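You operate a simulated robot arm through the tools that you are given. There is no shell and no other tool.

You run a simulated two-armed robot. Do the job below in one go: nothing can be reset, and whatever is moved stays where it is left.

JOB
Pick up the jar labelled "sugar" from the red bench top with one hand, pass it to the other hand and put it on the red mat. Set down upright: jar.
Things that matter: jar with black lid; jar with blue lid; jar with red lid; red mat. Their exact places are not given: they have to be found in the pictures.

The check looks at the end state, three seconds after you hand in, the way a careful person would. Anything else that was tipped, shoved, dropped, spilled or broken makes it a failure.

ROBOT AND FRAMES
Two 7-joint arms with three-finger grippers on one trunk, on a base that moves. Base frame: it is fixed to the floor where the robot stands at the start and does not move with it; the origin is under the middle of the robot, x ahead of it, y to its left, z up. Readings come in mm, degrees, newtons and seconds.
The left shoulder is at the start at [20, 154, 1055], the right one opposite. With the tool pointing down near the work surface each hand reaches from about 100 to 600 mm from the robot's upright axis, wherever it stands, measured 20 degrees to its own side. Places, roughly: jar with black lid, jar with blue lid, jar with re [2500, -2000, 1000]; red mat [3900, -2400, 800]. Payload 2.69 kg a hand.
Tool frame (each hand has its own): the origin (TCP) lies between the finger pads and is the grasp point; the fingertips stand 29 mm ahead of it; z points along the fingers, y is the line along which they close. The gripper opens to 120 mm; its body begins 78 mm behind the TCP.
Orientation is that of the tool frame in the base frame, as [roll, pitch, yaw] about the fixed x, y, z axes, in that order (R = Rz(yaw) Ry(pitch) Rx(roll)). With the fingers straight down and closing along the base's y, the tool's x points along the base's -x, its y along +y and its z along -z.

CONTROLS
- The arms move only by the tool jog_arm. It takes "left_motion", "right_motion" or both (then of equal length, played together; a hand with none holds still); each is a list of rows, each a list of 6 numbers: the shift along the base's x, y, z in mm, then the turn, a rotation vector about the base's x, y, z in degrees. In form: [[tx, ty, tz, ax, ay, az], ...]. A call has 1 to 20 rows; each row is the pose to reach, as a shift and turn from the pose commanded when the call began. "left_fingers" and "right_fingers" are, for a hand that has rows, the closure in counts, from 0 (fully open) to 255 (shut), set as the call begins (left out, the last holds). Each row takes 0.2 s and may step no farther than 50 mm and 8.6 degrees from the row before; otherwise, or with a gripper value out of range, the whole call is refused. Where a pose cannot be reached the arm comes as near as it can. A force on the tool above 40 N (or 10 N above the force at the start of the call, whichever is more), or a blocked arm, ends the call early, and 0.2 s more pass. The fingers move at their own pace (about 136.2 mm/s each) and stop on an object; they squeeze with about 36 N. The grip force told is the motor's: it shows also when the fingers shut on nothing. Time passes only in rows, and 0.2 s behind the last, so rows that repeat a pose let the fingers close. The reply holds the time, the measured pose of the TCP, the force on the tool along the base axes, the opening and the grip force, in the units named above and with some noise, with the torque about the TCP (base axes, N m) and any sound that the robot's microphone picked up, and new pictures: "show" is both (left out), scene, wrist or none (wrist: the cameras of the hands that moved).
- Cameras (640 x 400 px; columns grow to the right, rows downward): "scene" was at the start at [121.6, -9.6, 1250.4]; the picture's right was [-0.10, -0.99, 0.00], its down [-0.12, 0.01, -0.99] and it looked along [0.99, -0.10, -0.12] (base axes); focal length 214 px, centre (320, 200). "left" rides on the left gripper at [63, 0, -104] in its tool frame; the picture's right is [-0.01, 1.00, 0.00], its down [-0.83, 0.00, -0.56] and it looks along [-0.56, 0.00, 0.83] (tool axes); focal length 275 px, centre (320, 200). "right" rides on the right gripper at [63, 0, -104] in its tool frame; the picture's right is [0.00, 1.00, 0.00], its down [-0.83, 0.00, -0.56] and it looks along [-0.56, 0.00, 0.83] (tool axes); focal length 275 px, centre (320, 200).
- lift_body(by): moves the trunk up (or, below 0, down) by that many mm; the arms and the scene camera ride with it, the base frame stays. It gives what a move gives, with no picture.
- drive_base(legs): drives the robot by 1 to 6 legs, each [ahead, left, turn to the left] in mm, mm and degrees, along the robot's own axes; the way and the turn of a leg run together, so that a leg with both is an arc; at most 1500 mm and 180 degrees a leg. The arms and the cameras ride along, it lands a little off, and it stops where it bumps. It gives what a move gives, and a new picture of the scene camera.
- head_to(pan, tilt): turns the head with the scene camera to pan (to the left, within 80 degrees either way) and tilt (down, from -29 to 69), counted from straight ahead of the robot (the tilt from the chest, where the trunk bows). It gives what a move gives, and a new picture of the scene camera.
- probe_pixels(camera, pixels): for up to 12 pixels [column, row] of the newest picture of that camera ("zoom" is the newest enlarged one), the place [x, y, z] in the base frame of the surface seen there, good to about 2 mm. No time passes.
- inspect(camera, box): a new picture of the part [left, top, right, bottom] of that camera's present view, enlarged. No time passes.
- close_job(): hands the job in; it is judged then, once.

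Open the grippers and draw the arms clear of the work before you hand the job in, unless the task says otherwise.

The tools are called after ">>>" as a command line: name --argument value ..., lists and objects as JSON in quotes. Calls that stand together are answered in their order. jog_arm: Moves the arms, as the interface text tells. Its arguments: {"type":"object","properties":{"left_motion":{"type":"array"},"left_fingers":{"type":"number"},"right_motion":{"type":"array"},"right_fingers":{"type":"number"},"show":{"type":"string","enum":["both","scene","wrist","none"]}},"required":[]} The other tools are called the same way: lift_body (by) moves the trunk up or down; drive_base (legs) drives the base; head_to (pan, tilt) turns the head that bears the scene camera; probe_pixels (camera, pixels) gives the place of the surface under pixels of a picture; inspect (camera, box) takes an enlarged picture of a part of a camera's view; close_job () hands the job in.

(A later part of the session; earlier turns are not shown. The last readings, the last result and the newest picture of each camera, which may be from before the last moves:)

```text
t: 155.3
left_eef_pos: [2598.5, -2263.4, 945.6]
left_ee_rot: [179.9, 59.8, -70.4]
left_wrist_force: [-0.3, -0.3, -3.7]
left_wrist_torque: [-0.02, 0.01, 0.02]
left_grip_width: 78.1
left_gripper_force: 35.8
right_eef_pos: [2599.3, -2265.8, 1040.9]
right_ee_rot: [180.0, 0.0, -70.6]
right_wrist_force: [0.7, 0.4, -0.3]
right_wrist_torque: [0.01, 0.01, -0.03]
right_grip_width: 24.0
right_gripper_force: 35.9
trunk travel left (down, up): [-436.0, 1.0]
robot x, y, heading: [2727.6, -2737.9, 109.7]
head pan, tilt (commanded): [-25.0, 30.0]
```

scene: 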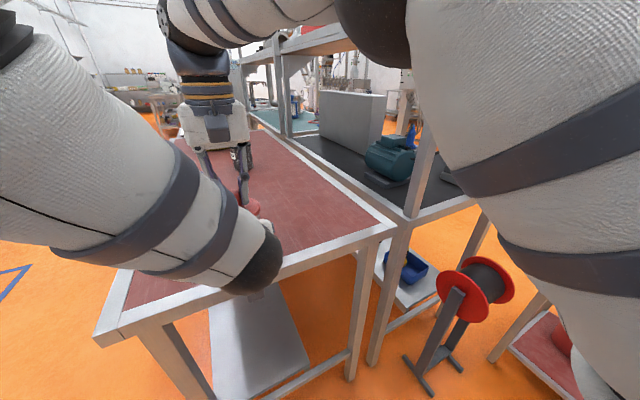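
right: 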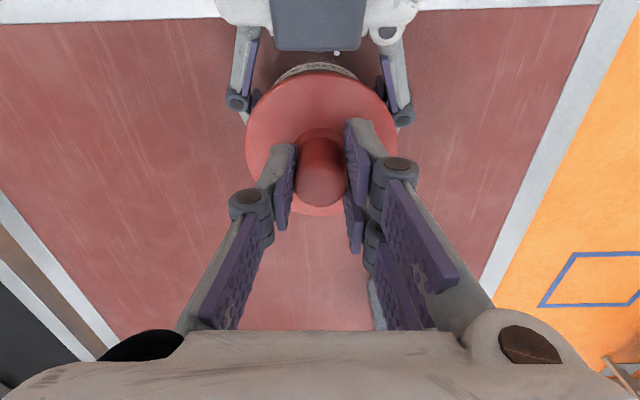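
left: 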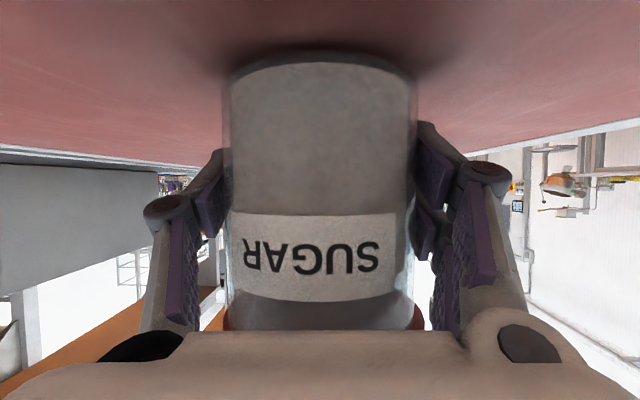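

The jar bottom should be about 4 mm above the bench. I lower both hands 4 mm in 1 mm steps.

>>> jog_arm --left_motion '[[0, 0, -1, 0, 0, 0], [0, 0, -2, 0, 0, 0], [0, 0, -3, 0, 0, 0], [0, 0, -4, 0, 0, 0]]' --right_motion '[[0, 0, -1, 0, 0, 0], [0, 0, -2, 0, 0, 0], [0, 0, -3, 0, 0, 0], [0, 0, -4, 0, 0, 0]]' --show "none"

```text
t: 156.3
left_eef_pos: [2599.5, -2262.8, 942.6]
left_ee_rot: [179.9, 60.1, -70.4]
left_wrist_force: [0.4, -2.1, 11.0]
left_wrist_torque: [-0.59, 0.1, 0.0]
left_grip_width: 77.7
left_gripper_force: 36.6
right_eef_pos: [2599.9, -2268.4, 1039.4]
right_ee_rot: [180.0, 0.1, -70.6]
right_wrist_force: [0.5, -0.1, -0.7]
right_wrist_torque: [0.03, -0.02, -0.01]
right_grip_width: 23.6
right_gripper_force: 36.1
trunk travel left (down, up): [-436.0, 1.0]
robot x, y, heading: [2724.1, -2734.2, 109.5]
head pan, tilt (commanded): [-25.0, 30.0]
```

The left hand now feels +11 N: the jar stands on the bench. I press the lid down with the right hand in 1 mm steps, listening for it to seat.

>>> jog_arm --right_motion '[[0, 0, -1, 0, 0, 0], [0, 0, -2, 0, 0, 0], [0, 0, -2, 0, 0, 0]]' --show "none"

```text
t: 157.1
left_eef_pos: [2600.0, -2264.3, 942.1]
left_ee_rot: [179.9, 60.1, -70.4]
left_wrist_force: [-1.1, 15.5, 5.2]
left_wrist_torque: [-0.45, 0.33, -0.19]
left_grip_width: 77.8
left_gripper_force: 35.8
right_eef_pos: [2599.5, -2267.3, 1038.3]
right_ee_rot: [179.9, 0.3, -70.6]
right_wrist_force: [0.7, -9.5, 24.0]
right_wrist_torque: [-0.31, -0.06, -0.03]
right_grip_width: 23.5
right_gripper_force: 36.0
trunk travel left (down, up): [-436.0, 1.0]
robot x, y, heading: [2723.6, -2736.6, 109.6]
head pan, tilt (commanded): [-25.0, 30.0]
```

Pressing at 24 N, lid fully down, no sound yet. I press one more millimetre.

>>> jog_arm --right_motion '[[0, 0, -0.7, 0, 0, 0], [0, 0, -0.7, 0, 0, 0]]' --show "wrist"

```text
t: 157.7
left_eef_pos: [2598.9, -2263.2, 941.8]
left_ee_rot: [179.9, 60.0, -70.4]
left_wrist_force: [-0.1, 22.1, 5.7]
left_wrist_torque: [0.11, 0.53, -0.08]
left_grip_width: 77.6
left_gripper_force: 36.1
right_eef_pos: [2600.2, -2266.8, 1038.9]
right_ee_rot: [179.8, 0.5, -70.5]
right_wrist_force: [-3.8, -7.2, 37.6]
right_wrist_torque: [-0.13, 0.08, -0.04]
right_grip_width: 23.6
right_gripper_force: 36.6
trunk travel left (down, up): [-436.0, 1.0]
robot x, y, heading: [2728.2, -2738.7, 109.4]
head pan, tilt (commanded): [-25.0, 30.0]
```

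right: 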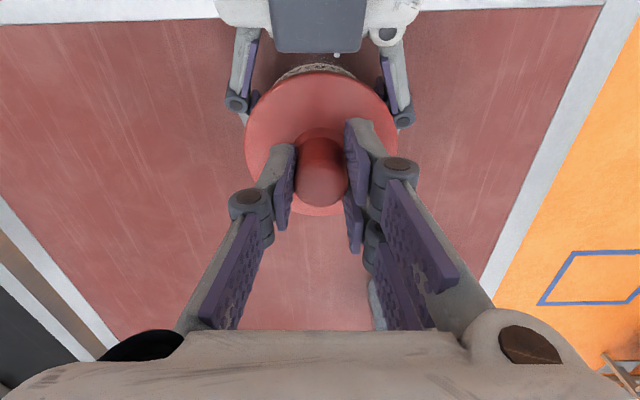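

No click at 37 N; the lid is at least fully down on the jar. I relieve the pressure, open the right fingers and raise the right hand clear; from now on I'll hold the jar only by its body.

>>> jog_arm --right_motion '[[0, 0, 1.3, 0, 0, 0], [0, 0, 2.5, 0, 0, 0], [0, 0, 2.5, 0, 0, 0]]' --show "none"

>>> jog_arm --right_motion '[[0, 0, 0, 0, 0, 0], [0, 0, 0, 0, 0, 0], [0, 0, 0, 0, 0, 0]]' --right_fingers 100 --show "none"

>>> jog_arm --right_motion '[[0, 0, 10, 0, 0, 0], [0, 0, 30, 0, 0, 0], [0, 0, 60, 0, 0, 0], [0, 0, 90, 0, 0, 0]]' --show "wrist"

```text
t: 158.5
left_eef_pos: [2599.9, -2263.9, 943.1]
left_ee_rot: [179.9, 60.3, -70.4]
left_wrist_force: [1.6, 8.9, 23.7]
left_wrist_torque: [0.31, 0.43, -0.11]
left_grip_width: 77.6
left_gripper_force: 35.5
right_eef_pos: [2599.6, -2266.5, 1039.3]
right_ee_rot: [-179.9, 0.2, -70.4]
right_wrist_force: [-5.8, 3.3, 20.3]
right_wrist_torque: [0.4, 0.17, 0.03]
right_grip_width: 23.6
right_gripper_force: 36.1
trunk travel left (down, up): [-436.0, 1.0]
robot x, y, heading: [2725.6, -2736.3, 109.3]
head pan, tilt (commanded): [-25.0, 30.0]
```

```text
t: 159.3
left_eef_pos: [2599.9, -2263.1, 941.5]
left_ee_rot: [180.0, 60.1, -70.4]
left_wrist_force: [0.0, 4.7, 28.1]
left_wrist_torque: [0.32, 0.12, -0.01]
left_grip_width: 77.8
left_gripper_force: 36.0
right_eef_pos: [2600.2, -2267.2, 1037.3]
right_ee_rot: [-180.0, 0.2, -70.4]
right_wrist_force: [-0.2, 1.1, 0.2]
right_wrist_torque: [-0.01, 0.0, -0.01]
right_grip_width: 73.1
right_gripper_force: 0.0
trunk travel left (down, up): [-436.0, 1.0]
robot x, y, heading: [2725.8, -2732.7, 109.6]
head pan, tilt (commanded): [-25.0, 30.0]
heard: snap
```

```text
t: 160.3
left_eef_pos: [2599.5, -2263.9, 940.8]
left_ee_rot: [-179.9, 60.0, -70.4]
left_wrist_force: [0.0, 3.0, 27.3]
left_wrist_torque: [0.08, 0.13, 0.16]
left_grip_width: 77.6
left_gripper_force: 35.4
right_eef_pos: [2609.6, -2273.7, 1103.2]
right_ee_rot: [179.9, 0.1, -70.6]
right_wrist_force: [0.2, 1.4, -0.1]
right_wrist_torque: [0.0, -0.03, -0.03]
right_grip_width: 73.0
right_gripper_force: 0.1
right hand out of reach, approached as far as the arm can: row 3, 4
trunk travel left (down, up): [-436.0, 1.0]
robot x, y, heading: [2722.5, -2734.8, 109.2]
head pan, tilt (commanded): [-25.0, 30.0]
```

right: 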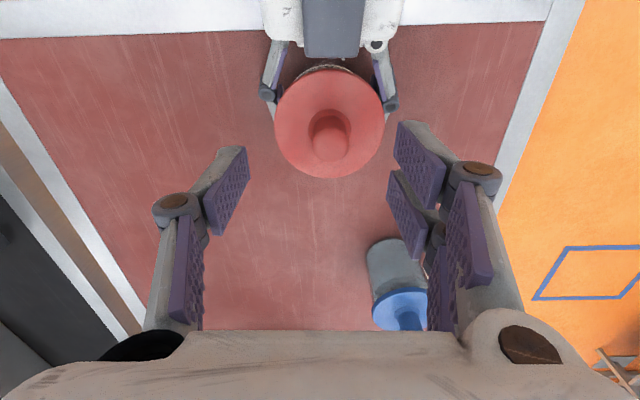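

A second "snap" came when the fingers released – the lid may have latched back on. I probe the lid and knob heights against the original (flange 1002, knob top 1036) and look closely.

>>> probe_pixels --camera "right" --pixels '[[330, 145], [330, 152], [300, 110], [360, 110], [330, 172], [330, 80], [282, 120], [376, 120], [250, 25], [250, 8], [480, 15], [120, 30]]'

>>> inspect --camera "right" --box '[250, 30, 410, 190]'

```text
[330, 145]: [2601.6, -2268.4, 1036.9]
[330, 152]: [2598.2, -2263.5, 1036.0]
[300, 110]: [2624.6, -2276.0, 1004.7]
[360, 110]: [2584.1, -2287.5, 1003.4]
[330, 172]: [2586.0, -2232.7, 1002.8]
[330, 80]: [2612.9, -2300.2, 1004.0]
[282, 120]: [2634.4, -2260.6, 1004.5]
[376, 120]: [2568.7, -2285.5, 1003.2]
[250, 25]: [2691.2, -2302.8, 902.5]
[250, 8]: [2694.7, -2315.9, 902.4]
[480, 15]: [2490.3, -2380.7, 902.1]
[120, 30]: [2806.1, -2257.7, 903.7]
```

```text
2.50 times, centred on (330, 110) of right
```

zoom: 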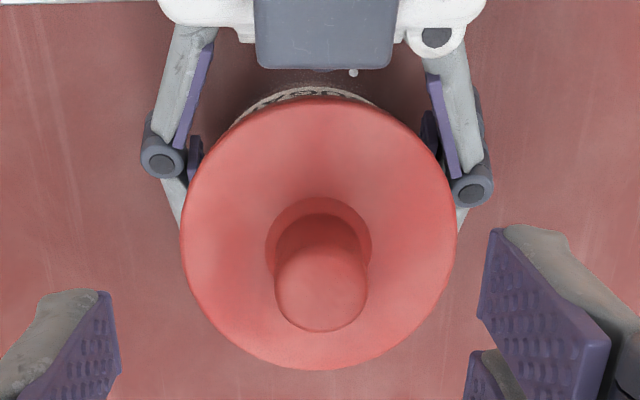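

The lid sits at flange z≈1003 and knob top z≈1036.5, the same as originally, and level. There is a tiny white dot near (343,55); I enlarge it.

>>> inspect --camera "right" --box '[300, 40, 372, 85]'

>>> probe_pixels --camera "right" --pixels '[[339, 59], [338, 58], [340, 60], [330, 60]]'

```text
8.89 times, centred on (336, 62) of right
```

zoom: 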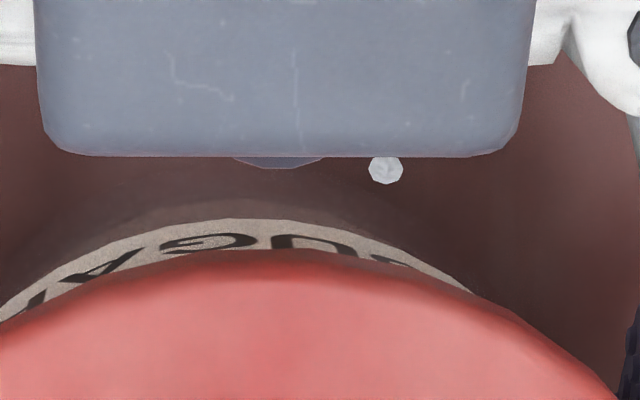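

```text
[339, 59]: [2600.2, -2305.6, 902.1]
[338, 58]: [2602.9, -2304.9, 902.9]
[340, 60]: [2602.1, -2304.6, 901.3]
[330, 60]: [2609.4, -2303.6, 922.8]
```

The dot is a 4 mm speck at (2601,-2305) on the bench, outside the jar. I relieve the left hand's downward push by 2 mm and move the right hand aside to the right.

>>> jog_arm --left_motion '[[0, 0, 0.5, 0, 0, 0], [0, 0, 1, 0, 0, 0], [0, 0, 1.5, 0, 0, 0], [0, 0, 1.8, 0, 0, 0], [0, 0, 1.8, 0, 0, 0], [0, 0, 1.8, 0, 0, 0], [0, 0, 1.8, 0, 0, 0]]' --right_motion '[[35, 12, 0, 0, 0, 0], [70, 25, 0, 0, 0, 0], [105, 37, 0, 0, 0, 0], [141, 50, 0, 0, 0, 0], [152, 19, 0, 0, 0, 0], [163, -12, 0, 0, 0, 0], [175, -44, 0, 0, 0, 0]]' --show "both"

```text
t: 161.9
left_eef_pos: [2600.6, -2266.0, 941.2]
left_ee_rot: [179.8, 59.6, -70.6]
left_wrist_force: [1.6, -1.4, 6.3]
left_wrist_torque: [0.28, 0.04, 0.06]
left_grip_width: 77.5
left_gripper_force: 36.4
right_eef_pos: [2787.1, -2319.5, 1102.2]
right_ee_rot: [180.0, 0.2, -70.5]
right_wrist_force: [0.5, -0.4, -0.1]
right_wrist_torque: [0.02, -0.01, -0.01]
right_grip_width: 73.0
right_gripper_force: 0.1
trunk travel left (down, up): [-436.0, 1.0]
robot x, y, heading: [2722.2, -2730.5, 109.6]
head pan, tilt (commanded): [-25.0, 30.0]
```

scene: 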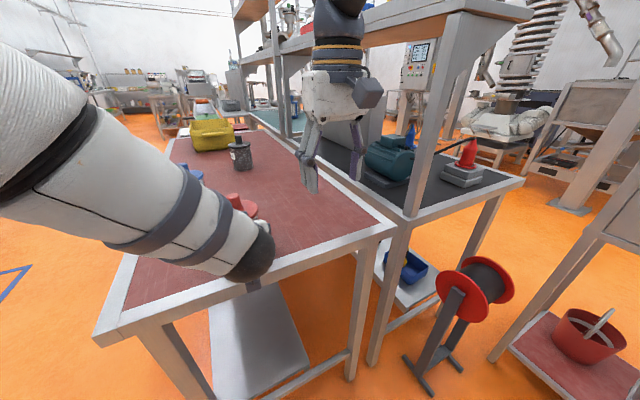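
right: 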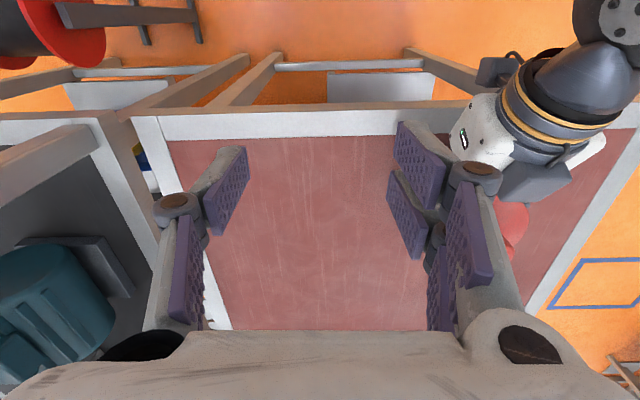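
left: 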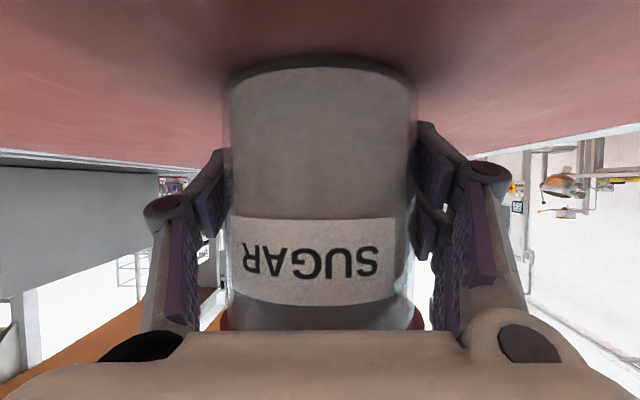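

Now the bench-end rim is visible in the right wrist view (outer edge row ≈112, inner ≈138). I probe it to know the exact edge.

>>> probe_pixels --camera "right" --pixels '[[250, 116], [250, 112], [250, 134], [250, 142], [350, 114], [350, 108], [350, 140], [180, 120], [300, 110], [300, 104]]'

```text
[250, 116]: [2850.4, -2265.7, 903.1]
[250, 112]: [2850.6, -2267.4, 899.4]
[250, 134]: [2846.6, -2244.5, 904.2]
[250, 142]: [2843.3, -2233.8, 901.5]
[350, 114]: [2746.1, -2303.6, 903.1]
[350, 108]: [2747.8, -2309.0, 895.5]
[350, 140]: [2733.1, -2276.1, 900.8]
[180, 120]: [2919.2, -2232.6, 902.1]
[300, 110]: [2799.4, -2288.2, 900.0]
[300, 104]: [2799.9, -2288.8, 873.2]
```

The bench-end edge is at a=1291 along the bench with a 27 mm rim raised about 2 mm; the jar is 88 mm from the edge. I shift the jar 14 mm toward the edge (just clear of the rim) so the left hand can re-grip it low and nearly horizontally.

>>> jog_arm --left_motion '[[0, 0, 3, 0, 0, 0], [0, 0, 5, 0, 0, 0], [2.3, -6.6, 5, 0, 0, 0], [4.7, -13.2, 5, 0, 0, 0], [4.7, -13.2, 2.5, 0, 0, 0], [4.7, -13.2, 0.5, 0, 0, 0], [4.7, -13.2, 0, 0, 0, 0]]' --show "none"

```text
t: 163.5
left_eef_pos: [2603.6, -2275.6, 940.3]
left_ee_rot: [179.8, 59.8, -70.5]
left_wrist_force: [0.6, 0.2, -4.6]
left_wrist_torque: [0.02, -0.01, 0.0]
left_grip_width: 77.3
left_gripper_force: 35.7
right_eef_pos: [2785.3, -2317.7, 1100.6]
right_ee_rot: [180.0, 0.0, -70.5]
right_wrist_force: [0.8, -0.5, 0.6]
right_wrist_torque: [-0.02, -0.01, 0.05]
right_grip_width: 73.0
right_gripper_force: 0.0
trunk travel left (down, up): [-436.0, 1.0]
robot x, y, heading: [2722.2, -2740.2, 109.4]
head pan, tilt (commanded): [-25.0, 30.0]
```

The left force (−4.6 N) says the jar still hangs a hair above the bench; I lower 1 mm steps until it touches.

>>> jog_arm --left_motion '[[0, 0, -0.7, 0, 0, 0], [0, 0, -1.4, 0, 0, 0], [0, 0, -1.4, 0, 0, 0]]' --show "none"

```text
t: 164.3
left_eef_pos: [2603.2, -2276.6, 940.7]
left_ee_rot: [179.9, 59.9, -70.4]
left_wrist_force: [-1.6, -1.2, 1.1]
left_wrist_torque: [-0.17, 0.04, -0.07]
left_grip_width: 77.4
left_gripper_force: 36.1
right_eef_pos: [2785.7, -2318.2, 1102.1]
right_ee_rot: [-180.0, 0.1, -70.5]
right_wrist_force: [0.3, 0.0, -0.3]
right_wrist_torque: [0.0, 0.0, 0.0]
right_grip_width: 72.9
right_gripper_force: 0.1
trunk travel left (down, up): [-436.0, 1.0]
robot x, y, heading: [2726.1, -2732.9, 109.5]
head pan, tilt (commanded): [-25.0, 30.0]
```

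The jar now rests on the bench. I open the left fingers, then raise the left hand vertically clear of the knob.

>>> jog_arm --left_motion '[[0, 0, 0, 0, 0, 0], [0, 0, 0, 0, 0, 0], [0, 0, 0, 0, 0, 0], [0, 0, 0, 0, 0, 0]]' --left_fingers 0 --show "wrist"

>>> jog_arm --left_motion '[[0, 0, 20, 0, 0, 0], [0, 0, 50, 0, 0, 0], [0, 0, 80, 0, 0, 0], [0, 0, 110, 0, 0, 0], [0, 0, 145, 0, 0, 0], [0, 0, 145, 0, 0, 0]]' --show "both"

```text
t: 165.3
left_eef_pos: [2603.2, -2275.7, 940.3]
left_ee_rot: [179.9, 59.9, -70.5]
left_wrist_force: [-0.5, -0.1, -0.4]
left_wrist_torque: [-0.02, 0.0, -0.03]
left_grip_width: 120.2
left_gripper_force: 0.1
right_eef_pos: [2785.6, -2317.8, 1102.2]
right_ee_rot: [180.0, 0.0, -70.6]
right_wrist_force: [0.2, -0.3, -0.7]
right_wrist_torque: [0.02, 0.0, 0.0]
right_grip_width: 72.8
right_gripper_force: 0.1
trunk travel left (down, up): [-436.0, 1.0]
robot x, y, heading: [2727.4, -2736.3, 109.6]
head pan, tilt (commanded): [-25.0, 30.0]
```

left: 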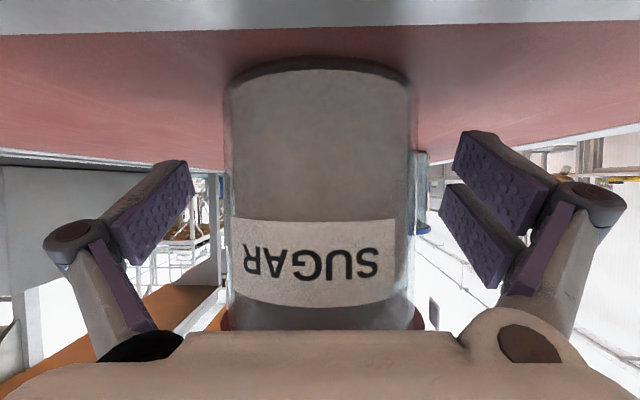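

```text
t: 166.7
left_eef_pos: [2604.8, -2277.1, 1084.9]
left_ee_rot: [179.9, 59.7, -70.5]
left_wrist_force: [0.4, 0.8, -0.2]
left_wrist_torque: [0.02, 0.0, 0.02]
left_grip_width: 120.2
left_gripper_force: 0.1
right_eef_pos: [2784.0, -2316.6, 1101.5]
right_ee_rot: [180.0, 0.0, -70.5]
right_wrist_force: [0.2, 1.2, 0.5]
right_wrist_torque: [0.01, -0.03, 0.01]
right_grip_width: 73.1
right_gripper_force: 0.0
trunk travel left (down, up): [-436.0, 1.0]
robot x, y, heading: [2726.7, -2735.6, 109.4]
head pan, tilt (commanded): [-25.0, 30.0]
```

scene: 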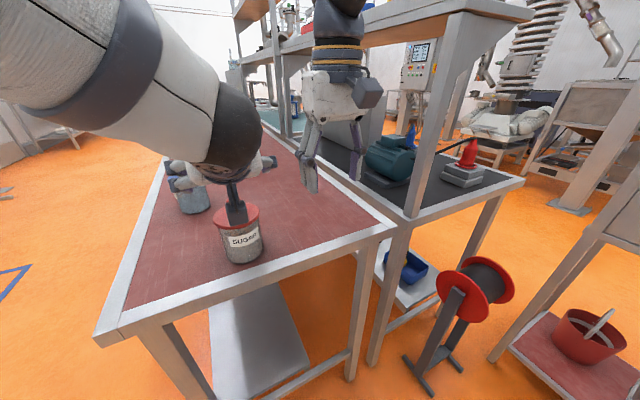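
left: 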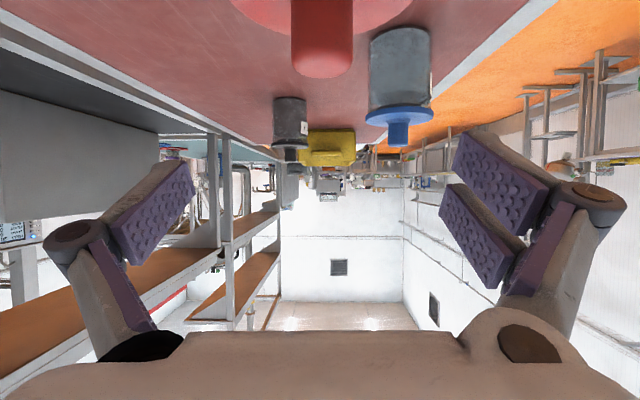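

The jar stands upright near the bench end, at (240,237). I zoom in to check lid, jar and the speck.

>>> inspect --camera "scene" --box '[190, 190, 310, 280]'

>>> probe_pixels --camera "scene" --pixels '[[243, 224], [243, 240], [243, 258], [243, 264], [228, 245], [260, 238]]'

```text
4.44 times, centred on (250, 235) of scene
```

zoom: 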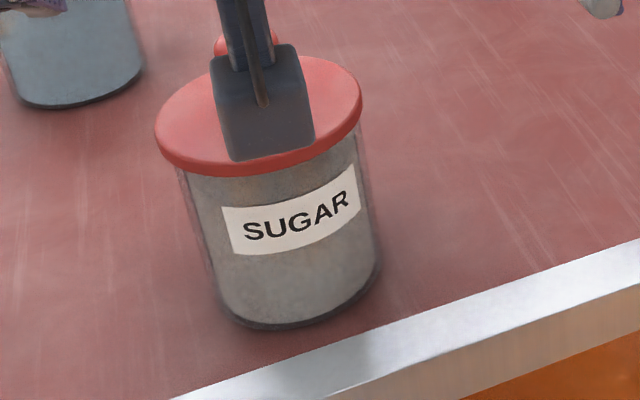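

```text
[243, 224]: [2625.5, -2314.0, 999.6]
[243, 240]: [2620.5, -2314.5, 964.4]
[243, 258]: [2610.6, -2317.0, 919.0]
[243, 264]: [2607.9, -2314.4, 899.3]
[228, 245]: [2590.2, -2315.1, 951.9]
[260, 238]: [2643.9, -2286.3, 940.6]
```

The jar looks sound and lidded. I probe several flange points to check that it stands level.

>>> probe_pixels --camera "zoom" --pixels '[[180, 125], [195, 140], [330, 75], [345, 100], [320, 125], [225, 155], [225, 45], [270, 165], [250, 310], [340, 290]]'

```text
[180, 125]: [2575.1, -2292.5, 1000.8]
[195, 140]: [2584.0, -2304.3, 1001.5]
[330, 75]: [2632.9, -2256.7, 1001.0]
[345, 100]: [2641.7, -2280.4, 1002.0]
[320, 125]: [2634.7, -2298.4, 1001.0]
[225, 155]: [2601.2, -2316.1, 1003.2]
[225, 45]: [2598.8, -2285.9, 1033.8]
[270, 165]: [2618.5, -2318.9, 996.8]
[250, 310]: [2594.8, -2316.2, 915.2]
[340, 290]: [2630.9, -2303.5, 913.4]
```

The lid is level (flange 1001–1003 all round). I now pitch the left tool up by 27° to nearly horizontal, shifting it 12 mm back, still above the jar.

>>> jog_arm --left_motion '[[1, -3, 0, 6.36, 2.25, 0], [2, -6, 0, 12.72, 4.51, 0], [3, -9, 0, 19.08, 6.76, 0], [4, -11.3, 0, 25.43, 9.02, 0], [4, -11.3, 0, 25.43, 9.02, 0]]' --show "both"

```text
t: 167.9
left_eef_pos: [2609.0, -2287.3, 1084.9]
left_ee_rot: [179.7, 87.0, -70.8]
left_wrist_force: [-0.3, -0.4, 0.6]
left_wrist_torque: [0.01, 0.02, 0.02]
left_grip_width: 120.1
left_gripper_force: 0.1
right_eef_pos: [2785.6, -2317.8, 1103.0]
right_ee_rot: [179.9, 0.1, -70.4]
right_wrist_force: [-0.8, 0.4, 0.0]
right_wrist_torque: [0.0, -0.01, 0.02]
right_grip_width: 72.9
right_gripper_force: 0.1
trunk travel left (down, up): [-436.0, 1.0]
robot x, y, heading: [2725.1, -2736.3, 109.5]
head pan, tilt (commanded): [-25.0, 30.0]
```

scene: 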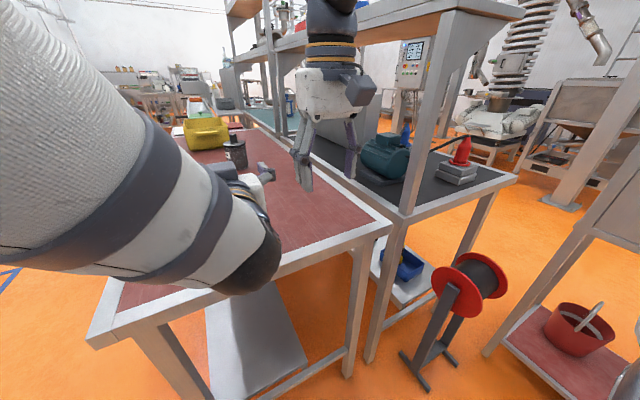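
left: 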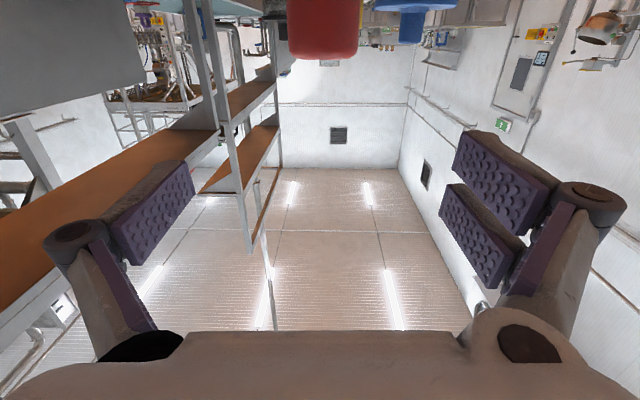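

The left tool is now almost horizontal with the knob centred (col 323). I turn the head away from the forearm, then descend the left hand around the jar in two stages.

>>> head_to --pan -50 --tilt 30

>>> jog_arm --left_motion '[[-1.3, -0.5, -30, 0, 0, 0], [-1.3, -0.5, -60, 0, 0, 0], [-1.3, -0.5, -90, 0, 0, 0], [-1.3, -0.5, -120, 0, 0, 0], [-1.3, -0.5, -135, 0, 0, 0], [-1.3, -0.5, -135, 0, 0, 0]]' --show "both"

```text
t: 168.8
left_eef_pos: [2609.1, -2288.0, 1085.5]
left_ee_rot: [179.7, 86.8, -70.7]
left_wrist_force: [0.0, -0.4, -0.1]
left_wrist_torque: [0.02, -0.01, -0.02]
left_grip_width: 120.1
left_gripper_force: 0.1
right_eef_pos: [2785.5, -2318.6, 1101.3]
right_ee_rot: [-180.0, 0.0, -70.5]
right_wrist_force: [-0.9, 0.4, 0.4]
right_wrist_torque: [-0.02, -0.02, 0.02]
right_grip_width: 73.1
right_gripper_force: 0.0
trunk travel left (down, up): [-436.0, 1.0]
robot x, y, heading: [2722.9, -2735.3, 109.7]
head pan, tilt (commanded): [-50.0, 30.0]
```

scene: 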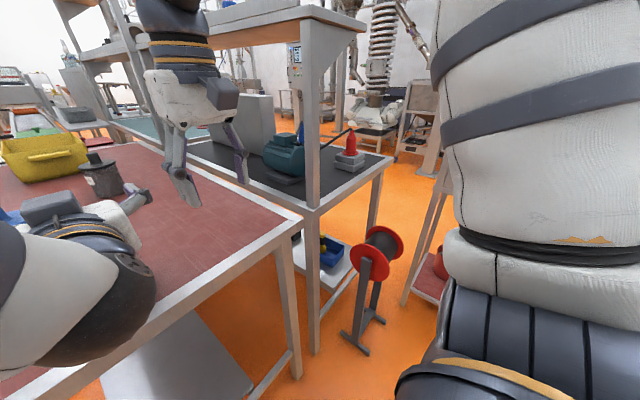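

```text
t: 170.2
left_eef_pos: [2602.9, -2286.9, 952.9]
left_ee_rot: [-173.8, 86.8, -63.5]
left_wrist_force: [-0.3, 0.6, 0.4]
left_wrist_torque: [0.01, 0.0, -0.03]
left_grip_width: 119.8
left_gripper_force: 0.1
right_eef_pos: [2786.1, -2318.1, 1102.5]
right_ee_rot: [180.0, 0.1, -70.6]
right_wrist_force: [0.0, -0.5, -0.3]
right_wrist_torque: [-0.01, 0.03, 0.01]
right_grip_width: 72.9
right_gripper_force: 0.0
trunk travel left (down, up): [-436.0, 1.0]
robot x, y, heading: [2725.1, -2734.2, 109.7]
head pan, tilt (commanded): [-50.0, 30.0]
```

scene: 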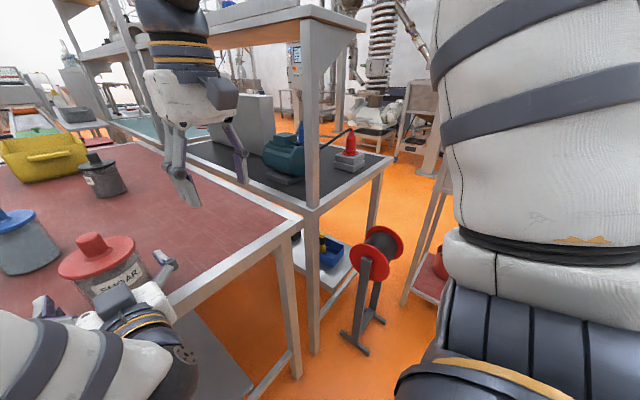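
left: 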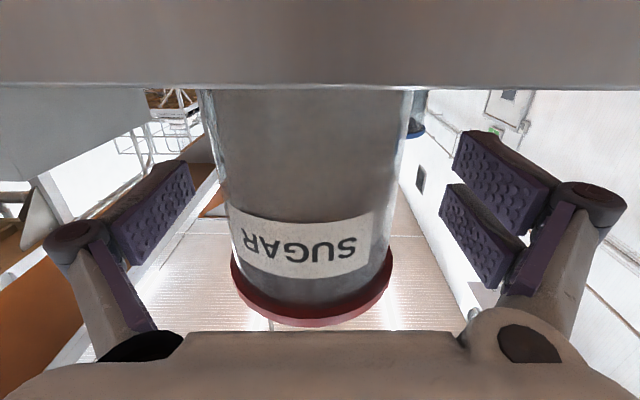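

The left hand descended to z≈953 but measures about 5 mm left of its command, and the jar appears 12 px off-centre (≈305–311). I nudge it 5.5 mm to the right and watch whether it follows.

>>> jog_arm --left_motion '[[2.6, 0.9, 0, 0, 0, 0], [5.2, 1.8, 0, 0, 0, 0], [5.2, 1.8, 0, 0, 0, 0]]' --show "wrist"

```text
t: 171.0
left_eef_pos: [2608.8, -2285.3, 950.2]
left_ee_rot: [-175.7, 86.9, -65.5]
left_wrist_force: [-0.2, -0.4, -0.5]
left_wrist_torque: [-0.04, 0.0, 0.01]
left_grip_width: 119.8
left_gripper_force: 0.0
right_eef_pos: [2785.1, -2318.2, 1102.3]
right_ee_rot: [-180.0, -0.1, -70.5]
right_wrist_force: [-0.2, -0.1, -0.6]
right_wrist_torque: [-0.01, 0.0, -0.01]
right_grip_width: 73.1
right_gripper_force: 0.2
trunk travel left (down, up): [-436.0, 1.0]
robot x, y, heading: [2726.4, -2735.1, 109.7]
head pan, tilt (commanded): [-50.0, 30.0]
```

left: 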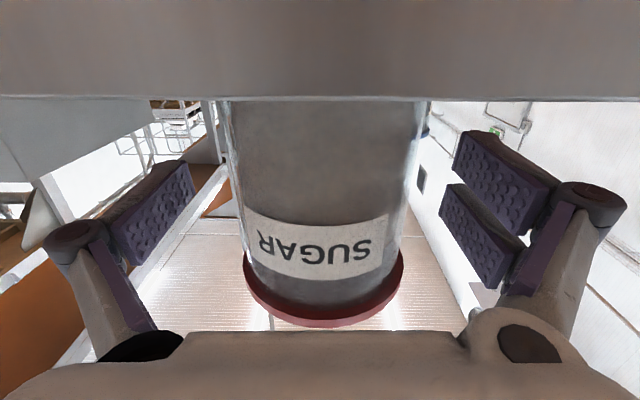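

Centred now (jar edges 232–418). I descend the remaining 16 mm to z≈934.

>>> jog_arm --left_motion '[[0, 0, -6, 0, 0, 0], [0, 0, -11, 0, 0, 0], [0, 0, -16, 0, 0, 0], [0, 0, -16, 0, 0, 0]]' --show "both"

```text
t: 172.0
left_eef_pos: [2610.8, -2287.3, 934.1]
left_ee_rot: [178.5, 86.8, -71.9]
left_wrist_force: [-0.2, 0.1, 0.3]
left_wrist_torque: [-0.01, 0.0, 0.01]
left_grip_width: 120.0
left_gripper_force: 0.1
right_eef_pos: [2785.7, -2318.6, 1102.5]
right_ee_rot: [180.0, 0.1, -70.5]
right_wrist_force: [0.6, -0.4, -0.6]
right_wrist_torque: [-0.03, -0.02, -0.01]
right_grip_width: 73.0
right_gripper_force: 0.0
trunk travel left (down, up): [-436.0, 1.0]
robot x, y, heading: [2721.4, -2737.9, 109.4]
head pan, tilt (commanded): [-50.0, 30.0]
```

scene: 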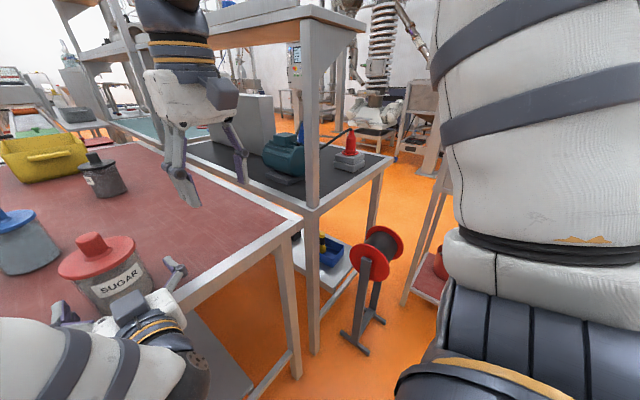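
left: 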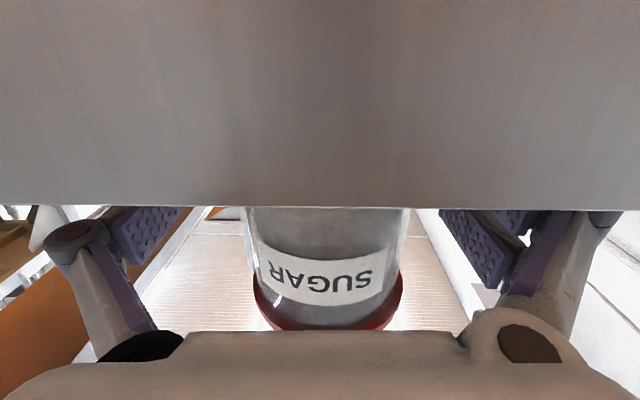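

The hand is at z=934 with no contact; the jar is now 3 mm to the left of centre (≈326). I correct by 3 mm and close the left fingers on the lower body.

>>> jog_arm --left_motion '[[-2.8, -1, 0, 0, 0, 0], [-2.8, -1, 0, 0, 0, 0]]' --show "none"

>>> jog_arm --left_motion '[[0, 0, 0, 0, 0, 0], [0, 0, 0, 0, 0, 0], [0, 0, 0, 0, 0, 0], [0, 0, 0, 0, 0, 0], [0, 0, 0, 0, 0, 0]]' --left_fingers 255 --show "both"

```text
t: 172.6
left_eef_pos: [2607.8, -2288.1, 933.7]
left_ee_rot: [179.7, 86.8, -70.7]
left_wrist_force: [-0.4, 0.0, -0.4]
left_wrist_torque: [0.03, -0.02, 0.01]
left_grip_width: 119.9
left_gripper_force: 0.0
right_eef_pos: [2784.9, -2318.5, 1101.2]
right_ee_rot: [179.9, 0.0, -70.4]
right_wrist_force: [0.2, 0.2, -0.3]
right_wrist_torque: [-0.01, 0.01, -0.05]
right_grip_width: 72.9
right_gripper_force: 0.0
trunk travel left (down, up): [-436.0, 1.0]
robot x, y, heading: [2726.2, -2731.8, 109.6]
head pan, tilt (commanded): [-50.0, 30.0]
```

```text
t: 173.8
left_eef_pos: [2608.7, -2288.1, 934.0]
left_ee_rot: [-179.0, 86.7, -69.3]
left_wrist_force: [0.6, -0.3, 0.6]
left_wrist_torque: [-0.02, 0.02, 0.06]
left_grip_width: 78.0
left_gripper_force: 35.8
right_eef_pos: [2785.7, -2318.5, 1101.5]
right_ee_rot: [180.0, -0.1, -70.5]
right_wrist_force: [0.6, -0.2, -1.0]
right_wrist_torque: [0.0, 0.0, -0.03]
right_grip_width: 72.9
right_gripper_force: 0.0
trunk travel left (down, up): [-436.0, 1.0]
robot x, y, heading: [2729.1, -2737.1, 109.8]
head pan, tilt (commanded): [-50.0, 30.0]
```

scene: 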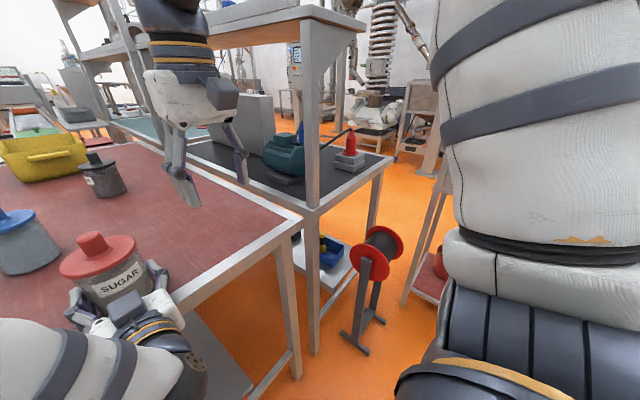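
left: 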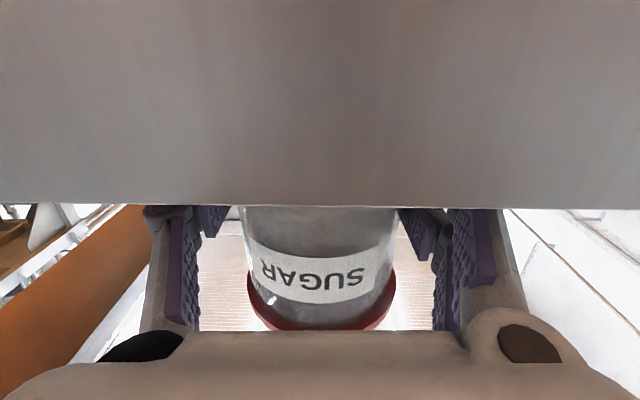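

The low grip holds at 78.0 mm, 35.8 N. I lift 25 mm and check the jar follows level.

>>> jog_arm --left_motion '[[0, 0, 5, 0, 0, 0], [0, 0, 12, 0, 0, 0], [0, 0, 20, 0, 0, 0], [0, 0, 25, 0, 0, 0], [0, 0, 25, 0, 0, 0]]' --show "both"

>>> inspect --camera "scene" --box '[40, 200, 240, 340]'

```text
t: 175.0
left_eef_pos: [2608.1, -2287.0, 959.6]
left_ee_rot: [-178.7, 86.8, -69.0]
left_wrist_force: [0.3, -0.3, -3.4]
left_wrist_torque: [-0.04, -0.01, 0.01]
left_grip_width: 77.9
left_gripper_force: 36.1
right_eef_pos: [2785.4, -2318.1, 1102.1]
right_ee_rot: [-180.0, -0.1, -70.6]
right_wrist_force: [0.6, 0.0, 0.0]
right_wrist_torque: [0.0, 0.03, 0.0]
right_grip_width: 73.2
right_gripper_force: 0.1
trunk travel left (down, up): [-436.0, 1.0]
robot x, y, heading: [2723.6, -2734.5, 109.5]
head pan, tilt (commanded): [-50.0, 30.0]
```

scene: 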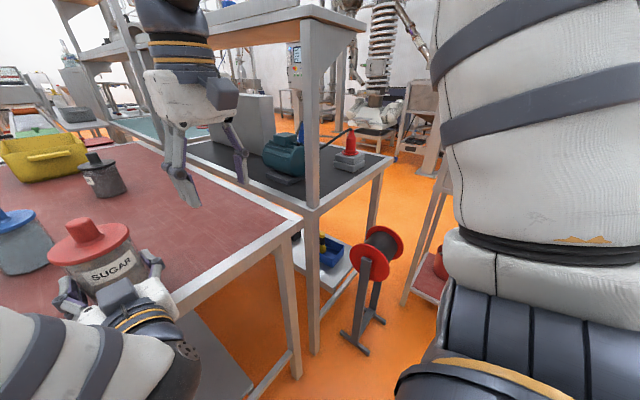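
left: 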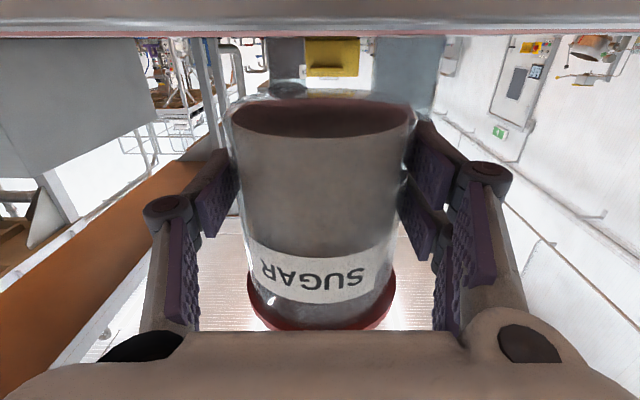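

```text
2.86 times, centred on (140, 270) of scene
```

zoom: 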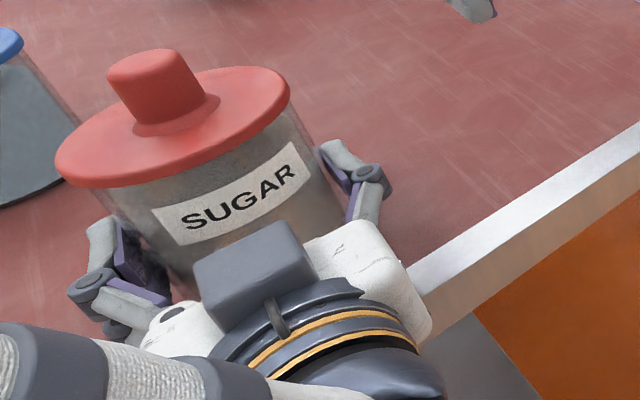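

The jar lifted level, firmly held low. I see a box on top of the left palm at zoom (255,260); I probe it, the fingers and the jar for the coming pass.

>>> probe_pixels --camera "zoom" --pixels '[[255, 245], [215, 265], [300, 255], [260, 285], [340, 255], [160, 325], [368, 175], [335, 150], [90, 280], [105, 230], [155, 70], [175, 170]]'

```text
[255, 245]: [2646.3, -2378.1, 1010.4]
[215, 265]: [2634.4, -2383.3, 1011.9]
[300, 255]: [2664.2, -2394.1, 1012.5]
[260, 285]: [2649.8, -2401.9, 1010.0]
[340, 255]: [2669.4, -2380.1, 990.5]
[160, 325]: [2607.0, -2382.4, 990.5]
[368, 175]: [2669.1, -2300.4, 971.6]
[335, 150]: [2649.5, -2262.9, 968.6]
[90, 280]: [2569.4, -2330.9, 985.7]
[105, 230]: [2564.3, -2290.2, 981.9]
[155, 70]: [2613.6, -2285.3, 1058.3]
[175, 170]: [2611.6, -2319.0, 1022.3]
```

All clearances for the pass check out: the right hand will grip high on the body from my right, tilted 30° down, above the left fingers. First I yaw the right hand by +82° where it is and set its opening to about 102 mm.

>>> jog_arm --right_motion '[[0, 0, 2, 0, 0, 8.2], [0, 0, 4, 0, 0, 16.4], [0, 0, 6, 0, 0, 24.6], [0, 0, 8, 0, 0, 32.8], [0, 0, 10, 0, 0, 41], [0, 0, 12, 0, 0, 49.2], [0, 0, 14, 0, 0, 57.4], [0, 0, 15, 0, 0, 65.6], [0, 0, 15, 0, 0, 73.8], [0, 0, 15, 0, 0, 82], [0, 0, 15, 0, 0, 82]]' --right_fingers 38 --show "both"

```text
t: 177.4
left_eef_pos: [2608.4, -2287.5, 958.6]
left_ee_rot: [-179.7, 86.9, -70.1]
left_wrist_force: [-0.1, -0.1, -4.9]
left_wrist_torque: [-0.08, -0.03, -0.01]
left_grip_width: 78.0
left_gripper_force: 35.7
right_eef_pos: [2783.7, -2314.6, 1116.0]
right_ee_rot: [180.0, -0.1, 11.6]
right_wrist_force: [-0.2, -0.4, 0.2]
right_wrist_torque: [0.01, 0.02, -0.02]
right_grip_width: 102.0
right_gripper_force: 0.1
trunk travel left (down, up): [-436.0, 1.0]
robot x, y, heading: [2720.5, -2732.8, 109.4]
head pan, tilt (commanded): [-50.0, 30.0]
```

scene: 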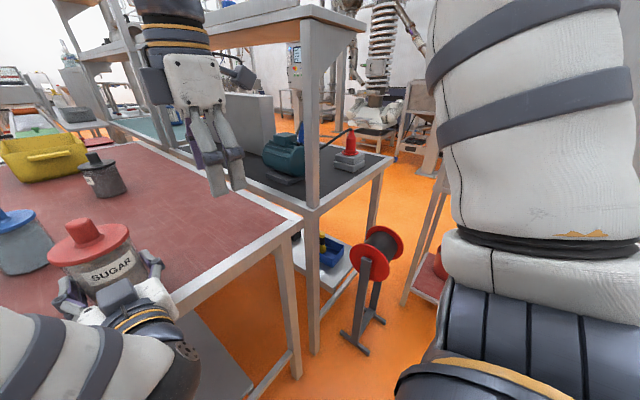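
right: 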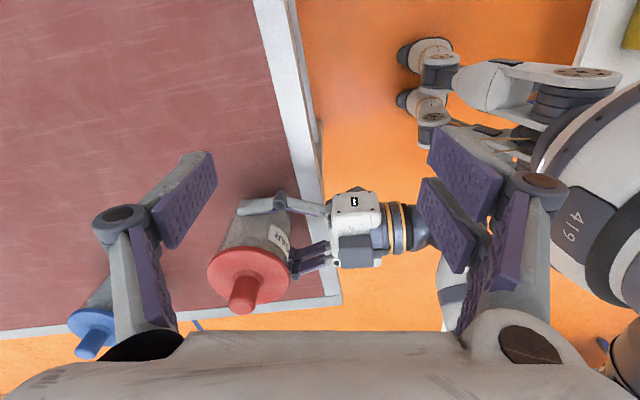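

The yaw succeeded (pointing 191.6°). Now I pitch the right tool up 60° about its right-hand axis, in place.

>>> jog_arm --right_motion '[[0, 0, 0, -1.51, 7.35, 0], [0, 0, 0, -3.02, 14.7, 0], [0, 0, 0, -4.52, 22.05, 0], [0, 0, 0, -6.03, 29.4, 0], [0, 0, 0, -7.54, 36.75, 0], [0, 0, 0, -9.05, 44.1, 0], [0, 0, 0, -10.55, 51.45, 0], [0, 0, 0, -12.06, 58.8, 0], [0, 0, 0, -12.06, 58.8, 0]]' --show "both"

```text
t: 179.4
left_eef_pos: [2608.5, -2287.1, 959.7]
left_ee_rot: [-179.6, 86.7, -69.8]
left_wrist_force: [0.5, 0.7, -4.2]
left_wrist_torque: [-0.04, -0.02, -0.01]
left_grip_width: 77.8
left_gripper_force: 35.7
right_eef_pos: [2784.0, -2316.1, 1116.7]
right_ee_rot: [179.9, 60.2, 11.6]
right_wrist_force: [-0.2, 0.9, -0.4]
right_wrist_torque: [0.01, 0.02, 0.01]
right_grip_width: 101.9
right_gripper_force: 0.1
trunk travel left (down, up): [-436.0, 1.0]
robot x, y, heading: [2724.0, -2731.7, 109.2]
head pan, tilt (commanded): [-50.0, 30.0]
```

scene: 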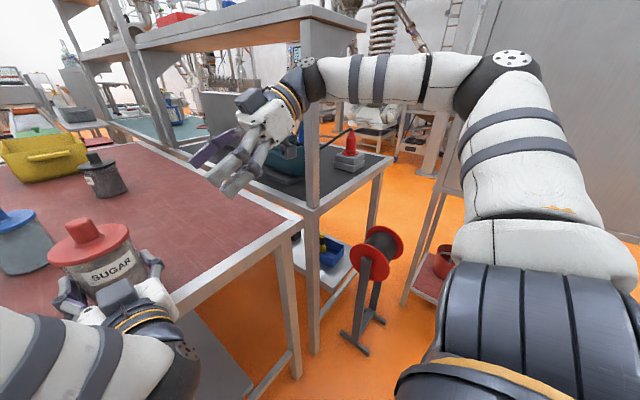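
right: 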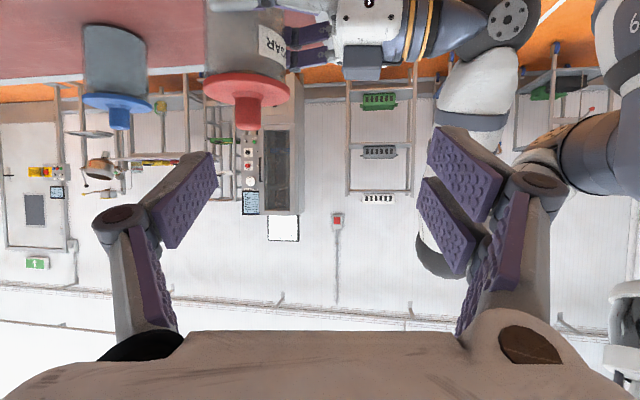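

The right tool now points left and 30° down with the jar's lid at about (250,95) in its view. I move the right TCP over the jar, staying above the knob.

>>> jog_arm --right_motion '[[-45, 10, 0, 0, 0, 0], [-90, 20, 0, 0, 0, 0], [-135, 30, 0, 0, 0, 0], [-160, 35, 0, 0, 0, 0], [-178, 39, 0, 0, 0, 0], [-178, 39, 0, 0, 0, 0]]' --show "both"

```text
t: 180.8
left_eef_pos: [2607.9, -2287.1, 959.0]
left_ee_rot: [-179.8, 86.8, -70.1]
left_wrist_force: [0.5, -0.1, -4.8]
left_wrist_torque: [-0.02, -0.01, 0.01]
left_grip_width: 77.9
left_gripper_force: 36.0
right_eef_pos: [2607.1, -2275.8, 1116.4]
right_ee_rot: [179.8, 60.1, 11.4]
right_wrist_force: [-0.4, -0.5, 0.5]
right_wrist_torque: [-0.01, 0.04, 0.0]
right_grip_width: 102.1
right_gripper_force: 0.0
trunk travel left (down, up): [-436.0, 1.0]
robot x, y, heading: [2724.9, -2735.5, 109.2]
head pan, tilt (commanded): [-50.0, 30.0]
```

scene: 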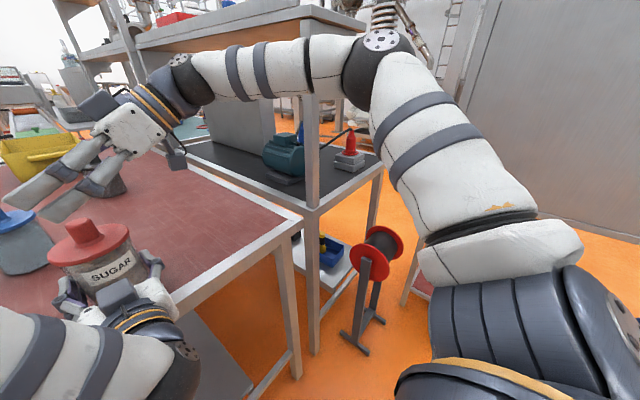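
right: 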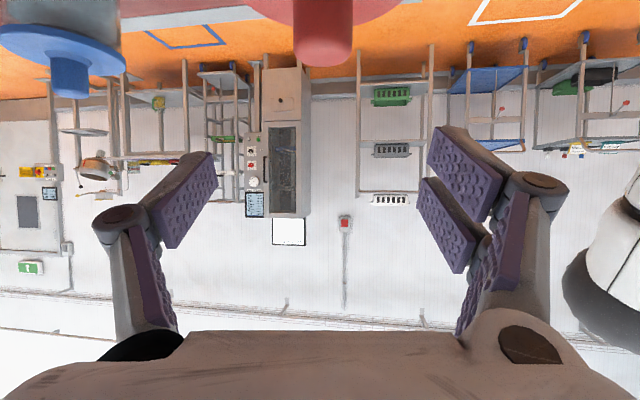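

The knob is centred at column 323 in the right view. I probe the knob and flange to check alignment along the pointing direction too.

>>> probe_pixels --camera "right" --pixels '[[323, 60], [323, 40], [323, 20], [297, 20], [349, 20], [260, 10], [385, 10]]'

>>> inspect --camera "right" --box '[220, 0, 420, 100]'

```text
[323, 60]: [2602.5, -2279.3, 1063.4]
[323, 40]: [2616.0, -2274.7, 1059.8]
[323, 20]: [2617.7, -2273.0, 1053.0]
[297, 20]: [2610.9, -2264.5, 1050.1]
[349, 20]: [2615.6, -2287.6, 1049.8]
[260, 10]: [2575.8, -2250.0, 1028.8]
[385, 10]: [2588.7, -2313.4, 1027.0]
```

```text
3.20 times, centred on (320, 50) of right
```

zoom: 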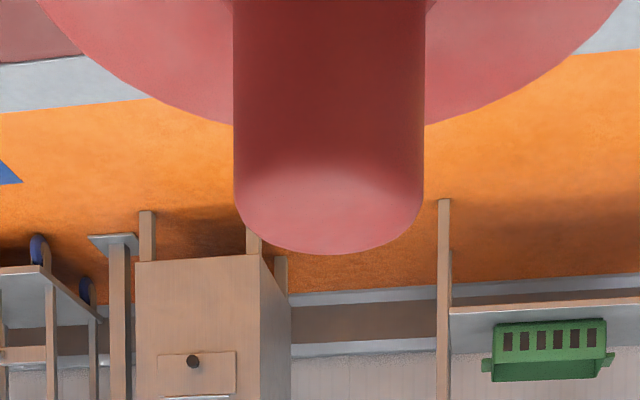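

The knob axis is at (2605,-2276), within 2 mm of the right TCP. I descend the right hand 75 mm with a 2 mm correction and check clearance to the left hand.

>>> jog_arm --right_motion '[[-2, 0, -25, 0, 0, 0], [-2, 0, -50, 0, 0, 0], [-2, 0, -75, 0, 0, 0], [-2, 0, -75, 0, 0, 0]]' --show "both"

>>> inspect --camera "scene" --box '[0, 130, 240, 330]'

```text
t: 181.8
left_eef_pos: [2609.4, -2286.7, 959.8]
left_ee_rot: [-179.6, 86.8, -70.0]
left_wrist_force: [-0.2, -0.5, -4.0]
left_wrist_torque: [-0.03, -0.03, 0.0]
left_grip_width: 78.1
left_gripper_force: 35.8
right_eef_pos: [2604.9, -2277.0, 1040.2]
right_ee_rot: [179.9, 60.1, 11.4]
right_wrist_force: [-0.4, 0.7, 0.6]
right_wrist_torque: [-0.02, 0.01, -0.04]
right_grip_width: 102.1
right_gripper_force: 0.0
trunk travel left (down, up): [-436.0, 1.0]
robot x, y, heading: [2728.7, -2736.0, 109.6]
head pan, tilt (commanded): [-50.0, 30.0]
```

scene: 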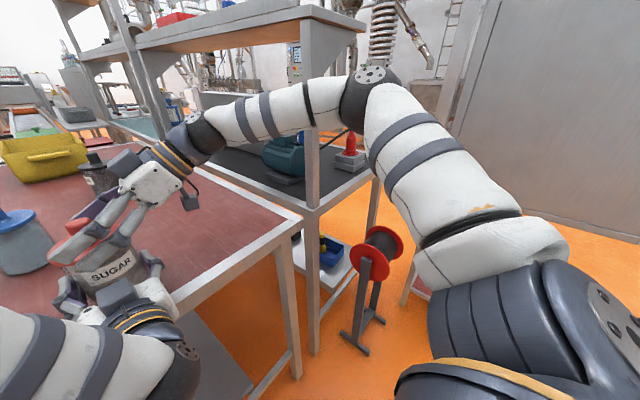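
right: 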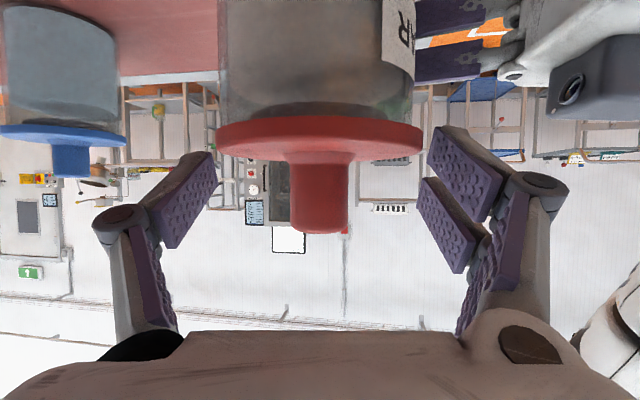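

```text
2.00 times, centred on (120, 230) of scene
```

zoom: 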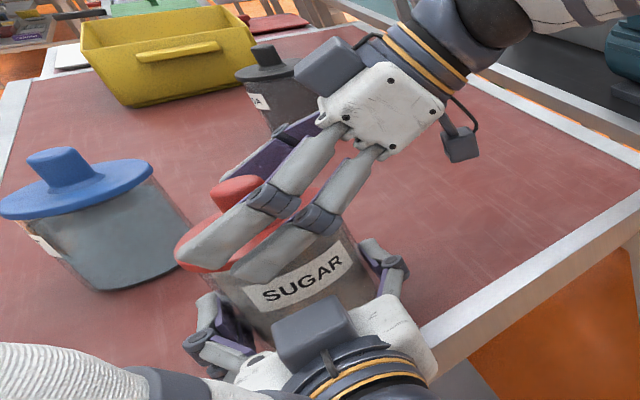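

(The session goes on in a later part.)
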